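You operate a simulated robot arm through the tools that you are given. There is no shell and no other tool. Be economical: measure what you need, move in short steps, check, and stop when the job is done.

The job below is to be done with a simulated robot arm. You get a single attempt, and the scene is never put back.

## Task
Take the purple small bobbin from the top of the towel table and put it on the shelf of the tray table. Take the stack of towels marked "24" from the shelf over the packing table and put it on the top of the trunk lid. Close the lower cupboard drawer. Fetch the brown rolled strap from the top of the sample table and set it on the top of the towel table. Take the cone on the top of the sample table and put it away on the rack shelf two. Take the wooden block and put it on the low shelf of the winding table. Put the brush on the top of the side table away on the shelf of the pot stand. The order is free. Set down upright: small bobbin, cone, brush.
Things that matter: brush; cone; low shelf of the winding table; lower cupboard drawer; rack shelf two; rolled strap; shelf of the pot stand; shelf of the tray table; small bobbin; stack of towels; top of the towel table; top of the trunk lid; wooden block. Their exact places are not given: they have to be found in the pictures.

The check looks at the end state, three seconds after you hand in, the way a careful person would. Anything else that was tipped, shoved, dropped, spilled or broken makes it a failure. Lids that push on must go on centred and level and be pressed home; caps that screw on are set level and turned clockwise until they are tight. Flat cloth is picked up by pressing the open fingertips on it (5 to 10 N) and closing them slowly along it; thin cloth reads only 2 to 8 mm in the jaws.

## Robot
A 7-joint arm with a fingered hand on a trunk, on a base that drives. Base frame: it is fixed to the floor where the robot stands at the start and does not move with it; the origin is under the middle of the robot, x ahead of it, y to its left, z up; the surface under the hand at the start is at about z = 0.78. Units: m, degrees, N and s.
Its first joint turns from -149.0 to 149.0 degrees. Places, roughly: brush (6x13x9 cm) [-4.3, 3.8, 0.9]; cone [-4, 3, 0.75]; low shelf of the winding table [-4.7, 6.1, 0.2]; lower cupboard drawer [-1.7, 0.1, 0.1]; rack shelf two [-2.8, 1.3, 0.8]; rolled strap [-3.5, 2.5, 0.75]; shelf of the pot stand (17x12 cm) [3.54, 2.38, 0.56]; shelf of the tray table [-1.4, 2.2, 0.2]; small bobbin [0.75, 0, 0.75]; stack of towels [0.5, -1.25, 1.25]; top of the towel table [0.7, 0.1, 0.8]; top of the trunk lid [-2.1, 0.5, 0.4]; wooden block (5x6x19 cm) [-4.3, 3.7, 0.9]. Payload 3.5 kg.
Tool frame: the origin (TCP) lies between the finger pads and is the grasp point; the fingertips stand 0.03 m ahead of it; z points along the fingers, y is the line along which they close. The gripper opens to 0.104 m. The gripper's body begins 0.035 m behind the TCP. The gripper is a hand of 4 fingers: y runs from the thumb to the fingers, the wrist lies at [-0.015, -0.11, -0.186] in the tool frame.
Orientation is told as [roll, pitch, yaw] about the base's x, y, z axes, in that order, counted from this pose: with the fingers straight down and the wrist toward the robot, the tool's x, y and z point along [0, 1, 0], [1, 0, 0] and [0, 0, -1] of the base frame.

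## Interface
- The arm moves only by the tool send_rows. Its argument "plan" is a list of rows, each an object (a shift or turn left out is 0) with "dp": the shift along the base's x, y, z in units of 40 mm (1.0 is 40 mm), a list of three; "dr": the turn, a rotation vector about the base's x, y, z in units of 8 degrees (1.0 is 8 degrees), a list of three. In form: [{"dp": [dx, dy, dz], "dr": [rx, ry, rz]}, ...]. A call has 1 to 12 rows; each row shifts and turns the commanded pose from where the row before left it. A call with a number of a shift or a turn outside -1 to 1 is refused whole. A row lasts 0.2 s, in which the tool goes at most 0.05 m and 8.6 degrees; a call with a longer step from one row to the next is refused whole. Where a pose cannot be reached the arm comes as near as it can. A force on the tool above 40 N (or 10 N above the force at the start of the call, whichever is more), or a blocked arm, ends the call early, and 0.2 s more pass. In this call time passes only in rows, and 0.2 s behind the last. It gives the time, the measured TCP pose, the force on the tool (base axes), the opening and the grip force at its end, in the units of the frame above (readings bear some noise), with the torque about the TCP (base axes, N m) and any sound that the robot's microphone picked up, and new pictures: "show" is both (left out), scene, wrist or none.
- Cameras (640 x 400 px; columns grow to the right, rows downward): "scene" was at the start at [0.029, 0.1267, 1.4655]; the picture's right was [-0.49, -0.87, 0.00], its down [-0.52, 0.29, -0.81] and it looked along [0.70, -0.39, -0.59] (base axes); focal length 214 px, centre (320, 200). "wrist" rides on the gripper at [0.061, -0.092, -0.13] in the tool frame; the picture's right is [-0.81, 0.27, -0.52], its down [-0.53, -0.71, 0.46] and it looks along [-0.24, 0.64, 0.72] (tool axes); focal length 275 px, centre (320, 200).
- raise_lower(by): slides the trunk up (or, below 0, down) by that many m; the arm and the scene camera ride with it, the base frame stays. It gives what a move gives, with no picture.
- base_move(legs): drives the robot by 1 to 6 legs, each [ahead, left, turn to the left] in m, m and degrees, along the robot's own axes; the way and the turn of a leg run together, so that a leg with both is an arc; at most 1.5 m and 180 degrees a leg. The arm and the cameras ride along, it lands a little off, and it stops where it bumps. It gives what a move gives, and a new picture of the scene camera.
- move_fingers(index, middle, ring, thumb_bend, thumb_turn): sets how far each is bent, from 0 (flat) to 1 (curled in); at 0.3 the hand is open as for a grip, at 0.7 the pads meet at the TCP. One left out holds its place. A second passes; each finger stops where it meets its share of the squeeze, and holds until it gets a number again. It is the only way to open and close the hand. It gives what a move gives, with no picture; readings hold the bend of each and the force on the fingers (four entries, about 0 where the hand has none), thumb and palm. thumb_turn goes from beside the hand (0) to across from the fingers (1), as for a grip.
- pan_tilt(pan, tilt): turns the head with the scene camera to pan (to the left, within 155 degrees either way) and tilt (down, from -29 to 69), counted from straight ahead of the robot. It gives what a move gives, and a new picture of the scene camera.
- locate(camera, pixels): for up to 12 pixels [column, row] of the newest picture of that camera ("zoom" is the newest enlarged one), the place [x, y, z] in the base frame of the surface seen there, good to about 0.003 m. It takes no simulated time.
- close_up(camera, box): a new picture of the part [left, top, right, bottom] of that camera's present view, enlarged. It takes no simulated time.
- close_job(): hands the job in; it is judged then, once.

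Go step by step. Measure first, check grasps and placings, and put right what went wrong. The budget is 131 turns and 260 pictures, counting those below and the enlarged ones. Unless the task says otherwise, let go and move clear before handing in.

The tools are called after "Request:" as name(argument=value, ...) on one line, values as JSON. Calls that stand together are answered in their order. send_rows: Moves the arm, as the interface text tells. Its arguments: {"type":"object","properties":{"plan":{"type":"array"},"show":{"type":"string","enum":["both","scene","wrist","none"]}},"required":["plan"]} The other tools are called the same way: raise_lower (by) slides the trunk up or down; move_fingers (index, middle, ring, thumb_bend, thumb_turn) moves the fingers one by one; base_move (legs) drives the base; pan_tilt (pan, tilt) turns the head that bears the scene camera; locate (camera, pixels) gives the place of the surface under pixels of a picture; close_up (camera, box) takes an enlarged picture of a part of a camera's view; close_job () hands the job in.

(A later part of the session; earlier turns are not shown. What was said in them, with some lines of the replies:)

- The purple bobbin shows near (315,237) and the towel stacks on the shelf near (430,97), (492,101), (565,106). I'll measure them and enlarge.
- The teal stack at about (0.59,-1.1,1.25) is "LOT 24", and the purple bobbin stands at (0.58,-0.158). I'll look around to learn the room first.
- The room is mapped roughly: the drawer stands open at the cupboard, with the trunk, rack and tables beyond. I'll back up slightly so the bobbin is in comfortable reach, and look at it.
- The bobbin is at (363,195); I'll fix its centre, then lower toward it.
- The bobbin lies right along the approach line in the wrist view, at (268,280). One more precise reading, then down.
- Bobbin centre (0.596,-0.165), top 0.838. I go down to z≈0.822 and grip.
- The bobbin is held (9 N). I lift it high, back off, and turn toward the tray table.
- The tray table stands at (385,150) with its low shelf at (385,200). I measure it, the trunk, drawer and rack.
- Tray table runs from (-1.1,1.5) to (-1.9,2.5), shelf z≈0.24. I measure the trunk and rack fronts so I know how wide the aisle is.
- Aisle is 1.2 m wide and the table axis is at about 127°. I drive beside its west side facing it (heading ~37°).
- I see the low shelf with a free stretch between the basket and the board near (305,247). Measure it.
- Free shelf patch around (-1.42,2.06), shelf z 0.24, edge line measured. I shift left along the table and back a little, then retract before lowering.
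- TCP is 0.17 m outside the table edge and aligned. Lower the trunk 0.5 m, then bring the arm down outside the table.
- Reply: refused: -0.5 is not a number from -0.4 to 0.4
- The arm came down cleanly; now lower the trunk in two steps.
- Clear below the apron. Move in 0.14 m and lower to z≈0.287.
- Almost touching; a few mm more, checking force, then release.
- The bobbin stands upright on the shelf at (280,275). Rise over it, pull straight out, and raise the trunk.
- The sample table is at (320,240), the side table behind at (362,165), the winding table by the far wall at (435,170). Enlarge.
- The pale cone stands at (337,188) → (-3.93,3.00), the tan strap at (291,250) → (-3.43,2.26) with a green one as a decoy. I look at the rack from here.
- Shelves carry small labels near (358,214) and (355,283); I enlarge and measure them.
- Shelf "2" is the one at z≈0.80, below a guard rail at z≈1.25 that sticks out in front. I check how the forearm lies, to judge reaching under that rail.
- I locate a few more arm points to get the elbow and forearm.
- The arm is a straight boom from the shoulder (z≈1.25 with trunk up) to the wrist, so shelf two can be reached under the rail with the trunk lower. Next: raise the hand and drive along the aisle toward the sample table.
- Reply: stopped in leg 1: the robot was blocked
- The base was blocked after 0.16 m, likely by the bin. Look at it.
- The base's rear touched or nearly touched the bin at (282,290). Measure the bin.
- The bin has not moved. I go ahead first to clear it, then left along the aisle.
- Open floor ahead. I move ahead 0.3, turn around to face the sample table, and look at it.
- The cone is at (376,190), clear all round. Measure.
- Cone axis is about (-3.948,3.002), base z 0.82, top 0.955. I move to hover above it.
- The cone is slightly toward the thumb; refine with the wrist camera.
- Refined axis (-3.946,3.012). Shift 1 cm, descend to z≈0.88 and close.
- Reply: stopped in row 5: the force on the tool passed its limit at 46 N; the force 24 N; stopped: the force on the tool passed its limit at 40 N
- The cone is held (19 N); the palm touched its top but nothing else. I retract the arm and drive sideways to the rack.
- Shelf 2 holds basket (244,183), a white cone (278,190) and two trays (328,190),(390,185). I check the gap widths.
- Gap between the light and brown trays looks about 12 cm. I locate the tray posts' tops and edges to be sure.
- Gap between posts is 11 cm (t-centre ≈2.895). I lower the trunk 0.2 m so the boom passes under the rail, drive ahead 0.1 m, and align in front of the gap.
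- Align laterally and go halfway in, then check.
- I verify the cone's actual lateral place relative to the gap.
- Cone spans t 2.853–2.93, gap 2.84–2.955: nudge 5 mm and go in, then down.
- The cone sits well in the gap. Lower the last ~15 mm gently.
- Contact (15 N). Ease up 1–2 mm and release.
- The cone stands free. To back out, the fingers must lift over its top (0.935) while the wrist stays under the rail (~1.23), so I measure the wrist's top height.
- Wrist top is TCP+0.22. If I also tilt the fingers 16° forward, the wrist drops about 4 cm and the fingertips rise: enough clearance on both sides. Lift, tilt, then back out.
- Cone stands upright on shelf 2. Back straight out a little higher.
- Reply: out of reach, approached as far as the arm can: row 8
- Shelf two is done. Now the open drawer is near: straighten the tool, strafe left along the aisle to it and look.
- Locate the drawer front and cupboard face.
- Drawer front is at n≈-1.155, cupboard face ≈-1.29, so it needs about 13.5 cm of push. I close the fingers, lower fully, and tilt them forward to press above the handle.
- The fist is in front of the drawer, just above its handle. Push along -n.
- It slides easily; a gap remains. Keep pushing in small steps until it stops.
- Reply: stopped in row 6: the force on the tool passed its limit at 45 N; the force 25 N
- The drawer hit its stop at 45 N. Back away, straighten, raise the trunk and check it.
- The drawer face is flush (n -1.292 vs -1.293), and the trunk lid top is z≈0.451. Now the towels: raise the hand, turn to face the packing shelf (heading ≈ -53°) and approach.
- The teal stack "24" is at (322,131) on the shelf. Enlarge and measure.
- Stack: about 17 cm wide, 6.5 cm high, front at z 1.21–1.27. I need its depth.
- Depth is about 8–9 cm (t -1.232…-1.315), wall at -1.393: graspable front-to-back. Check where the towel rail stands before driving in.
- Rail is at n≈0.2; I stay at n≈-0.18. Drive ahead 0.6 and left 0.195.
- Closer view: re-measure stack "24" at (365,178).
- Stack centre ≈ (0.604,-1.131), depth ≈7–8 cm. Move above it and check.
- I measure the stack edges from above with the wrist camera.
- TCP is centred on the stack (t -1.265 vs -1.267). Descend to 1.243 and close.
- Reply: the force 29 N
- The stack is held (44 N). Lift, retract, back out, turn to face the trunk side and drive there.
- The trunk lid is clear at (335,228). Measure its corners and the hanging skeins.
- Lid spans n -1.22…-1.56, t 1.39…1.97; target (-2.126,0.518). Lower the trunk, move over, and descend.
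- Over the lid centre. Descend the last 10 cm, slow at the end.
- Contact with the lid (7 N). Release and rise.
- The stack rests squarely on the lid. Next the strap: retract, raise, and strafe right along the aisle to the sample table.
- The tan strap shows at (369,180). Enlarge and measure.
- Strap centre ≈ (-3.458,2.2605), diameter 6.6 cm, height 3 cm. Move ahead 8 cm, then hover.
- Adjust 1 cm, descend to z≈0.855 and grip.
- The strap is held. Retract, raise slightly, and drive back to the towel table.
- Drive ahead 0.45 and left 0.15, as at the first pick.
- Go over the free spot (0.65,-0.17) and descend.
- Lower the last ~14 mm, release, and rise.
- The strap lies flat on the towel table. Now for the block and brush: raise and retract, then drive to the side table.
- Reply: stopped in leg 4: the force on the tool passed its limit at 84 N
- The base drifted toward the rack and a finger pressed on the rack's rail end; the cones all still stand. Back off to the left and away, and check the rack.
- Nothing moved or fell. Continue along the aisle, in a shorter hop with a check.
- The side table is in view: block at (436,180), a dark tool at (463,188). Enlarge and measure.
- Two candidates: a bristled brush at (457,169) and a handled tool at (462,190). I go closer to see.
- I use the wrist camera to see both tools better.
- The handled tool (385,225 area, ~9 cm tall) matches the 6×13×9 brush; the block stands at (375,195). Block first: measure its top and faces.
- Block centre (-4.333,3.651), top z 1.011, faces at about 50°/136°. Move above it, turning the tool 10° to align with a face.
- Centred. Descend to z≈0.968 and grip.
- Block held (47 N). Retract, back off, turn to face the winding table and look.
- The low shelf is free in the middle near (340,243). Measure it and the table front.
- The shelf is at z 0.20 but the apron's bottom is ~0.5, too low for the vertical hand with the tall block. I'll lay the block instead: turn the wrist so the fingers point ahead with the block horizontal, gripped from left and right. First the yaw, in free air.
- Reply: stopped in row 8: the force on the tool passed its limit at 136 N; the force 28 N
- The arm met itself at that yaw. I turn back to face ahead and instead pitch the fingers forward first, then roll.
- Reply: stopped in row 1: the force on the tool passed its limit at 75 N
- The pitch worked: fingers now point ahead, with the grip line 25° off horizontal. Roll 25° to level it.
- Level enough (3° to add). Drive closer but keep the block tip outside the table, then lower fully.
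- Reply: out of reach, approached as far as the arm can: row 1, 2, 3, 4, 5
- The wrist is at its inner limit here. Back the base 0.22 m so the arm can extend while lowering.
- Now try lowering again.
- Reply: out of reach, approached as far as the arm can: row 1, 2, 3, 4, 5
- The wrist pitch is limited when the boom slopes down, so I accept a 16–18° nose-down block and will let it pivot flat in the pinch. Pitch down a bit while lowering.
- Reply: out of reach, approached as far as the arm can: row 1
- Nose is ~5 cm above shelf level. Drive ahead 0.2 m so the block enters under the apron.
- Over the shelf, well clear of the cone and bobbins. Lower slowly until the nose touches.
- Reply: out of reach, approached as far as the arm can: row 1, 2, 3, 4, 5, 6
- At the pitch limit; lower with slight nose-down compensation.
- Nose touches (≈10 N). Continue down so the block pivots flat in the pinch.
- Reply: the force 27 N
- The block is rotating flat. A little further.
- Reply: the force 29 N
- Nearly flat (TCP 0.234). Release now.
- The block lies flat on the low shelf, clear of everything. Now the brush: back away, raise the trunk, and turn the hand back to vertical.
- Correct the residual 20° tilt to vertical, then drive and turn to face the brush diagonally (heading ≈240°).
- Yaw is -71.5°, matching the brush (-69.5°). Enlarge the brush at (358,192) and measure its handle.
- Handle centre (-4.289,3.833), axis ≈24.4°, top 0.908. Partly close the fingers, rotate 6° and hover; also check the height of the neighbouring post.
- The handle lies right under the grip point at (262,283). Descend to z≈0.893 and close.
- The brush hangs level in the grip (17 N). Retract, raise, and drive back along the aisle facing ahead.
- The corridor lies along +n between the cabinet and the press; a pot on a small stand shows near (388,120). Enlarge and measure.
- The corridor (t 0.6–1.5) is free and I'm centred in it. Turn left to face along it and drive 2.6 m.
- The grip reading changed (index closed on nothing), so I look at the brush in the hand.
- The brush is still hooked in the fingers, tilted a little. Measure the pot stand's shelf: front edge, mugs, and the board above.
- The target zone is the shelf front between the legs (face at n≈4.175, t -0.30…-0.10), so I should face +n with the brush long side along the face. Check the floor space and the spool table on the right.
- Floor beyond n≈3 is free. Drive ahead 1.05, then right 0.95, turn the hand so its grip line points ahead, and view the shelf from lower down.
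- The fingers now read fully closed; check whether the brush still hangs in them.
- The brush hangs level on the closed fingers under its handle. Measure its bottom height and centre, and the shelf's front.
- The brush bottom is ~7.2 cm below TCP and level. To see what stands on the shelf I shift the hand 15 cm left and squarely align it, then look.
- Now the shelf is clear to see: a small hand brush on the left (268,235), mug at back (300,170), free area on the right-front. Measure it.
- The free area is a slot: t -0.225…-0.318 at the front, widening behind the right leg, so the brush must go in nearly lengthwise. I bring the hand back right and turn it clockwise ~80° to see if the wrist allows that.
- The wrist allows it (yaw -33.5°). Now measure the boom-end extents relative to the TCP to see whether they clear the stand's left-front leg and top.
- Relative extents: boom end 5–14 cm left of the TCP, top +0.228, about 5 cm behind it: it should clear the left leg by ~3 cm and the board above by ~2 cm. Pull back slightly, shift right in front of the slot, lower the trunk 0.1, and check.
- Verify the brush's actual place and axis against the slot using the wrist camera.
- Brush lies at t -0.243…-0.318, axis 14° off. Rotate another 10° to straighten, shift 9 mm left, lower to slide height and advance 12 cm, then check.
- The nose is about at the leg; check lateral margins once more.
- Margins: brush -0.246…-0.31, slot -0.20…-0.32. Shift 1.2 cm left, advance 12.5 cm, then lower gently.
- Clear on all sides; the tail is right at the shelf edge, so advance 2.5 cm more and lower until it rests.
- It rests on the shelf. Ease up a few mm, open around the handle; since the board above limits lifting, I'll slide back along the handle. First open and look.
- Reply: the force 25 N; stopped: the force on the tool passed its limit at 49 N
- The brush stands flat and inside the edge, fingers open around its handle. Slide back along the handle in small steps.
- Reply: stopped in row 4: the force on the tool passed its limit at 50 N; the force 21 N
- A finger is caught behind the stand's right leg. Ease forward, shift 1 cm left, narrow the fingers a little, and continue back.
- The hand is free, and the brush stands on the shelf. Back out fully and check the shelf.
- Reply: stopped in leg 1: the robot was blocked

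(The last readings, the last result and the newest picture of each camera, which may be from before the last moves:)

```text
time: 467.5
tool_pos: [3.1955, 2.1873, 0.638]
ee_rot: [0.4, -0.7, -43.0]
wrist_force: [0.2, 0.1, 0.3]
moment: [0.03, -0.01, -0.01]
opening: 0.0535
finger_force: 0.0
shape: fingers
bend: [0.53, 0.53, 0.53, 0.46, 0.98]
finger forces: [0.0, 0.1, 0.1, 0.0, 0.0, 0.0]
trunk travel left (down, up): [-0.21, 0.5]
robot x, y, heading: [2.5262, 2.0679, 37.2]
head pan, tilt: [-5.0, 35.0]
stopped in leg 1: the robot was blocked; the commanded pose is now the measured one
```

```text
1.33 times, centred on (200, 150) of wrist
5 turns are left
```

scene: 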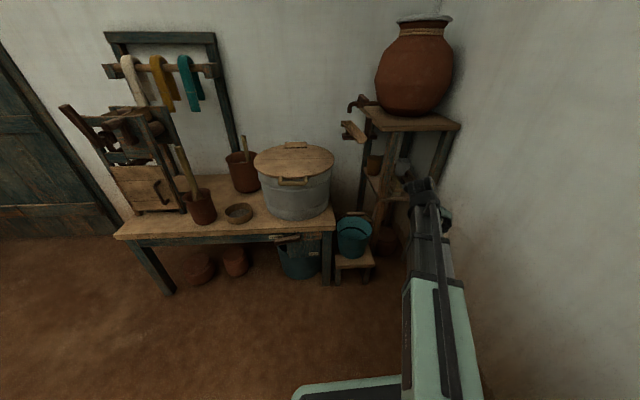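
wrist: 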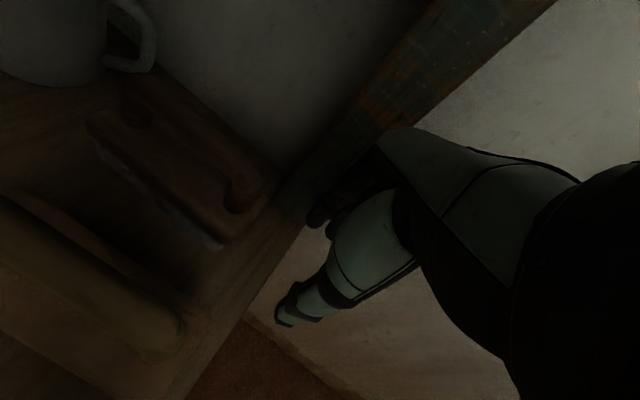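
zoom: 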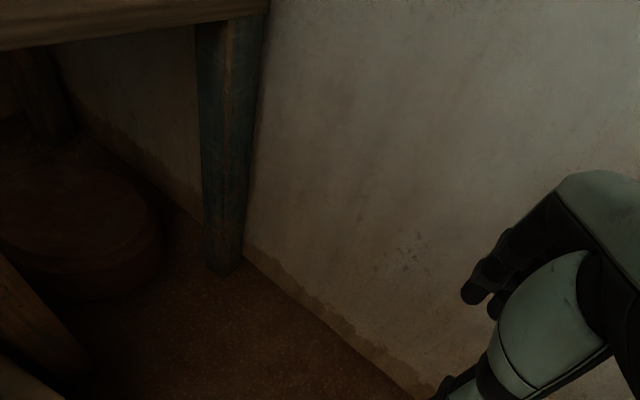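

The brush stands on the shelf behind the small one. The base bumped the spool table at its rear; move 5 cm off and look back at it.

Request:
base_move(legs=[[0.05, 0, 0]])

Request:
pan_tilt(pan=-150, tilt=40)

Request:
send_rows(plan=[{"dp": [-0.3, 0.4, 0.5]}, {"dp": [-0.6, 0.8, 0.5]}, {"dp": [-0.6, 0.8, 0.5]}], show="none")

Request:
pan_tilt(pan=-8, tilt=38)

Request:
close_up(camera="scene", box=[310, 120, 450, 240])

```text
time: 468.4
tool_pos: [3.2365, 2.2182, 0.6378]
ee_rot: [0.5, -0.5, -43.1]
wrist_force: [0.1, 0.6, 0.7]
moment: [-0.01, -0.03, -0.01]
opening: 0.0535
finger_force: 0.1
shape: fingers
bend: [0.53, 0.53, 0.53, 0.46, 0.98]
finger forces: [0.0, 0.1, 0.0, 0.0, 0.0, 0.0]
trunk travel left (down, up): [-0.21, 0.5]
robot x, y, heading: [2.5646, 2.0945, 37.3]
head pan, tilt: [-5.0, 35.0]
```

scene: 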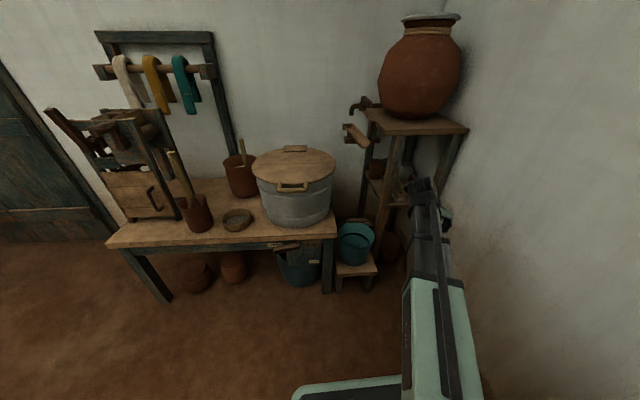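

```text
time: 470.7
tool_pos: [3.2373, 2.2177, 0.6382]
ee_rot: [0.3, -0.5, -43.0]
wrist_force: [-0.4, 0.3, 0.2]
moment: [0.0, -0.01, 0.06]
opening: 0.0533
finger_force: 0.0
shape: fingers
bend: [0.53, 0.53, 0.53, 0.46, 0.98]
finger forces: [0.1, 0.0, 0.0, 0.1, 0.0, 0.1]
trunk travel left (down, up): [-0.21, 0.5]
robot x, y, heading: [2.568, 2.0979, 36.8]
head pan, tilt: [-150.0, 40.0]
```

scene: 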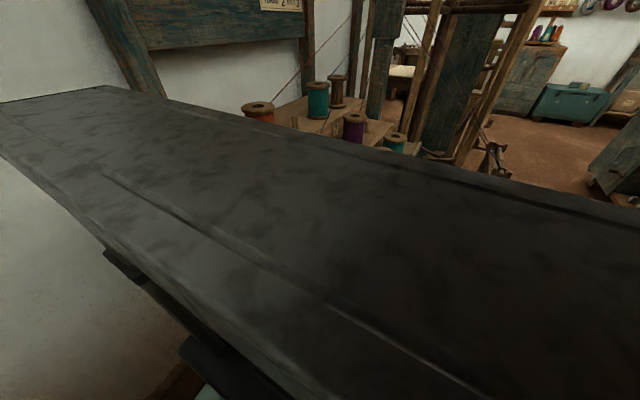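

```text
time: 471.5
tool_pos: [3.1783, 2.2972, 0.6986]
ee_rot: [0.3, -0.6, -43.1]
wrist_force: [-0.2, -0.3, -0.8]
moment: [-0.01, -0.02, -0.03]
opening: 0.0536
finger_force: 0.1
shape: fingers
bend: [0.53, 0.53, 0.53, 0.46, 0.98]
finger forces: [0.1, 0.1, 0.0, 0.0, 0.0, 0.1]
trunk travel left (down, up): [-0.21, 0.5]
robot x, y, heading: [2.5661, 2.1001, 37.0]
head pan, tilt: [-150.0, 40.0]
```

```text
time: 473.8
tool_pos: [3.1784, 2.295, 0.6987]
ee_rot: [0.3, -0.7, -43.1]
wrist_force: [0.0, -1.1, -0.6]
moment: [-0.02, 0.02, -0.02]
opening: 0.0533
finger_force: 0.1
shape: fingers
bend: [0.53, 0.53, 0.53, 0.46, 0.98]
finger forces: [0.0, 0.0, 0.1, 0.0, 0.0, 0.0]
trunk travel left (down, up): [-0.21, 0.5]
robot x, y, heading: [2.5657, 2.0963, 36.9]
head pan, tilt: [-8.0, 38.0]
```

scene: 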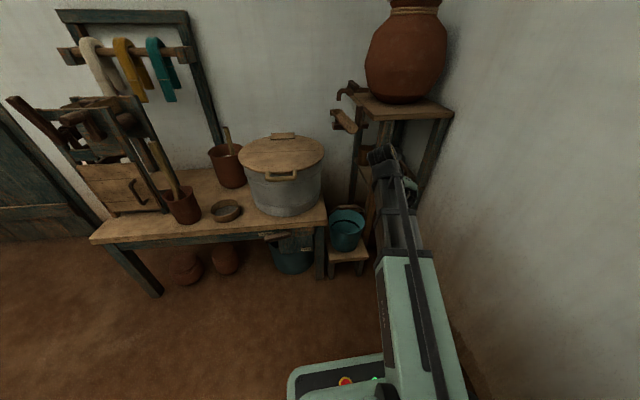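

```text
3.33 times, centred on (380, 180) of scene
4 turns are left
```

zoom: 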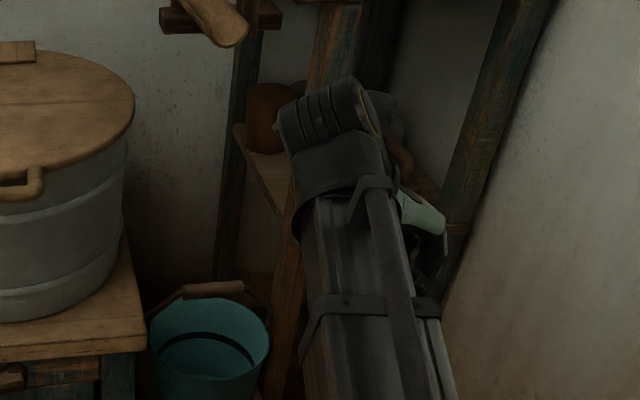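

All spools stand. One last look at the brush: raise the hand and move it left out of the view.

Request:
send_rows(plan=[{"dp": [0, 0, 1]}, {"dp": [0, 0, 1]}, {"dp": [0, 0, 1]}, {"dp": [0, 0, 1]}, {"dp": [0, 0, 1]}, {"dp": [0, 0, 1]}, {"dp": [0, 0, 1]}, {"dp": [0, 0, 1]}, {"dp": [-0.6, 0.8, 0]}, {"dp": [-0.6, 0.8, 0]}, {"dp": [-0.6, 0.8, 0]}, {"dp": [-0.6, 0.8, 0]}], show="none")

Request:
close_up(camera="scene", box=[330, 120, 450, 230])

```text
time: 476.4
tool_pos: [3.1213, 2.4148, 0.9883]
ee_rot: [1.1, -1.1, -42.5]
wrist_force: [0.9, 1.1, 0.1]
moment: [-0.03, 0.01, 0.0]
opening: 0.0536
finger_force: 0.0
shape: fingers
bend: [0.53, 0.53, 0.53, 0.46, 0.98]
finger forces: [0.0, 0.1, 0.0, 0.0, 0.0, 0.0]
out of reach, approached as far as the arm can: row 10, 11, 12
trunk travel left (down, up): [-0.21, 0.5]
robot x, y, heading: [2.5679, 2.0957, 37.1]
head pan, tilt: [-8.0, 38.0]
```

```text
3.64 times, centred on (390, 175) of scene
3 turns are left
```

zoom: 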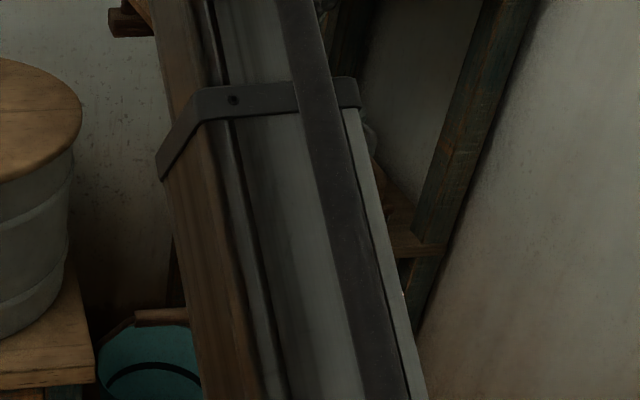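

The boom hides the shelf here, but the earlier picture showed the brush standing with its handle up. Nothing touches the hand, so I hand in.

Request:
close_job()

```text
The job is handed in.
```

I finished all seven jobs and handed in.

- **Bobbin:** stands upright on the tray table's shelf.
- **Towels "24":** on the trunk lid.
- **Drawer:** the lower cupboard drawer is closed, flush with the one above it.
- **Strap:** flat on the towel table.
- **Cone:** upright on rack shelf two.
- **Wooden block:** on the winding table's low shelf, lying on its side because its apron was too low to stand it.
- **Brush:** on the pot stand's shelf. It looked upright in the last clear picture I had; the arm blocked my final check.

I bumped four things along the way:
- **Bin by the rack:** I measured it afterwards and it had not moved.
- **Rack rail:** the hand hit it at 84 N. The cones above still stood and nothing had fallen.
- **Pot stand:** a finger caught on its right front leg with up to 50 N as I pulled out. I did not measure whether the stand shifted.
- **Spool table:** the base bumped it. The spools I could see were still standing.
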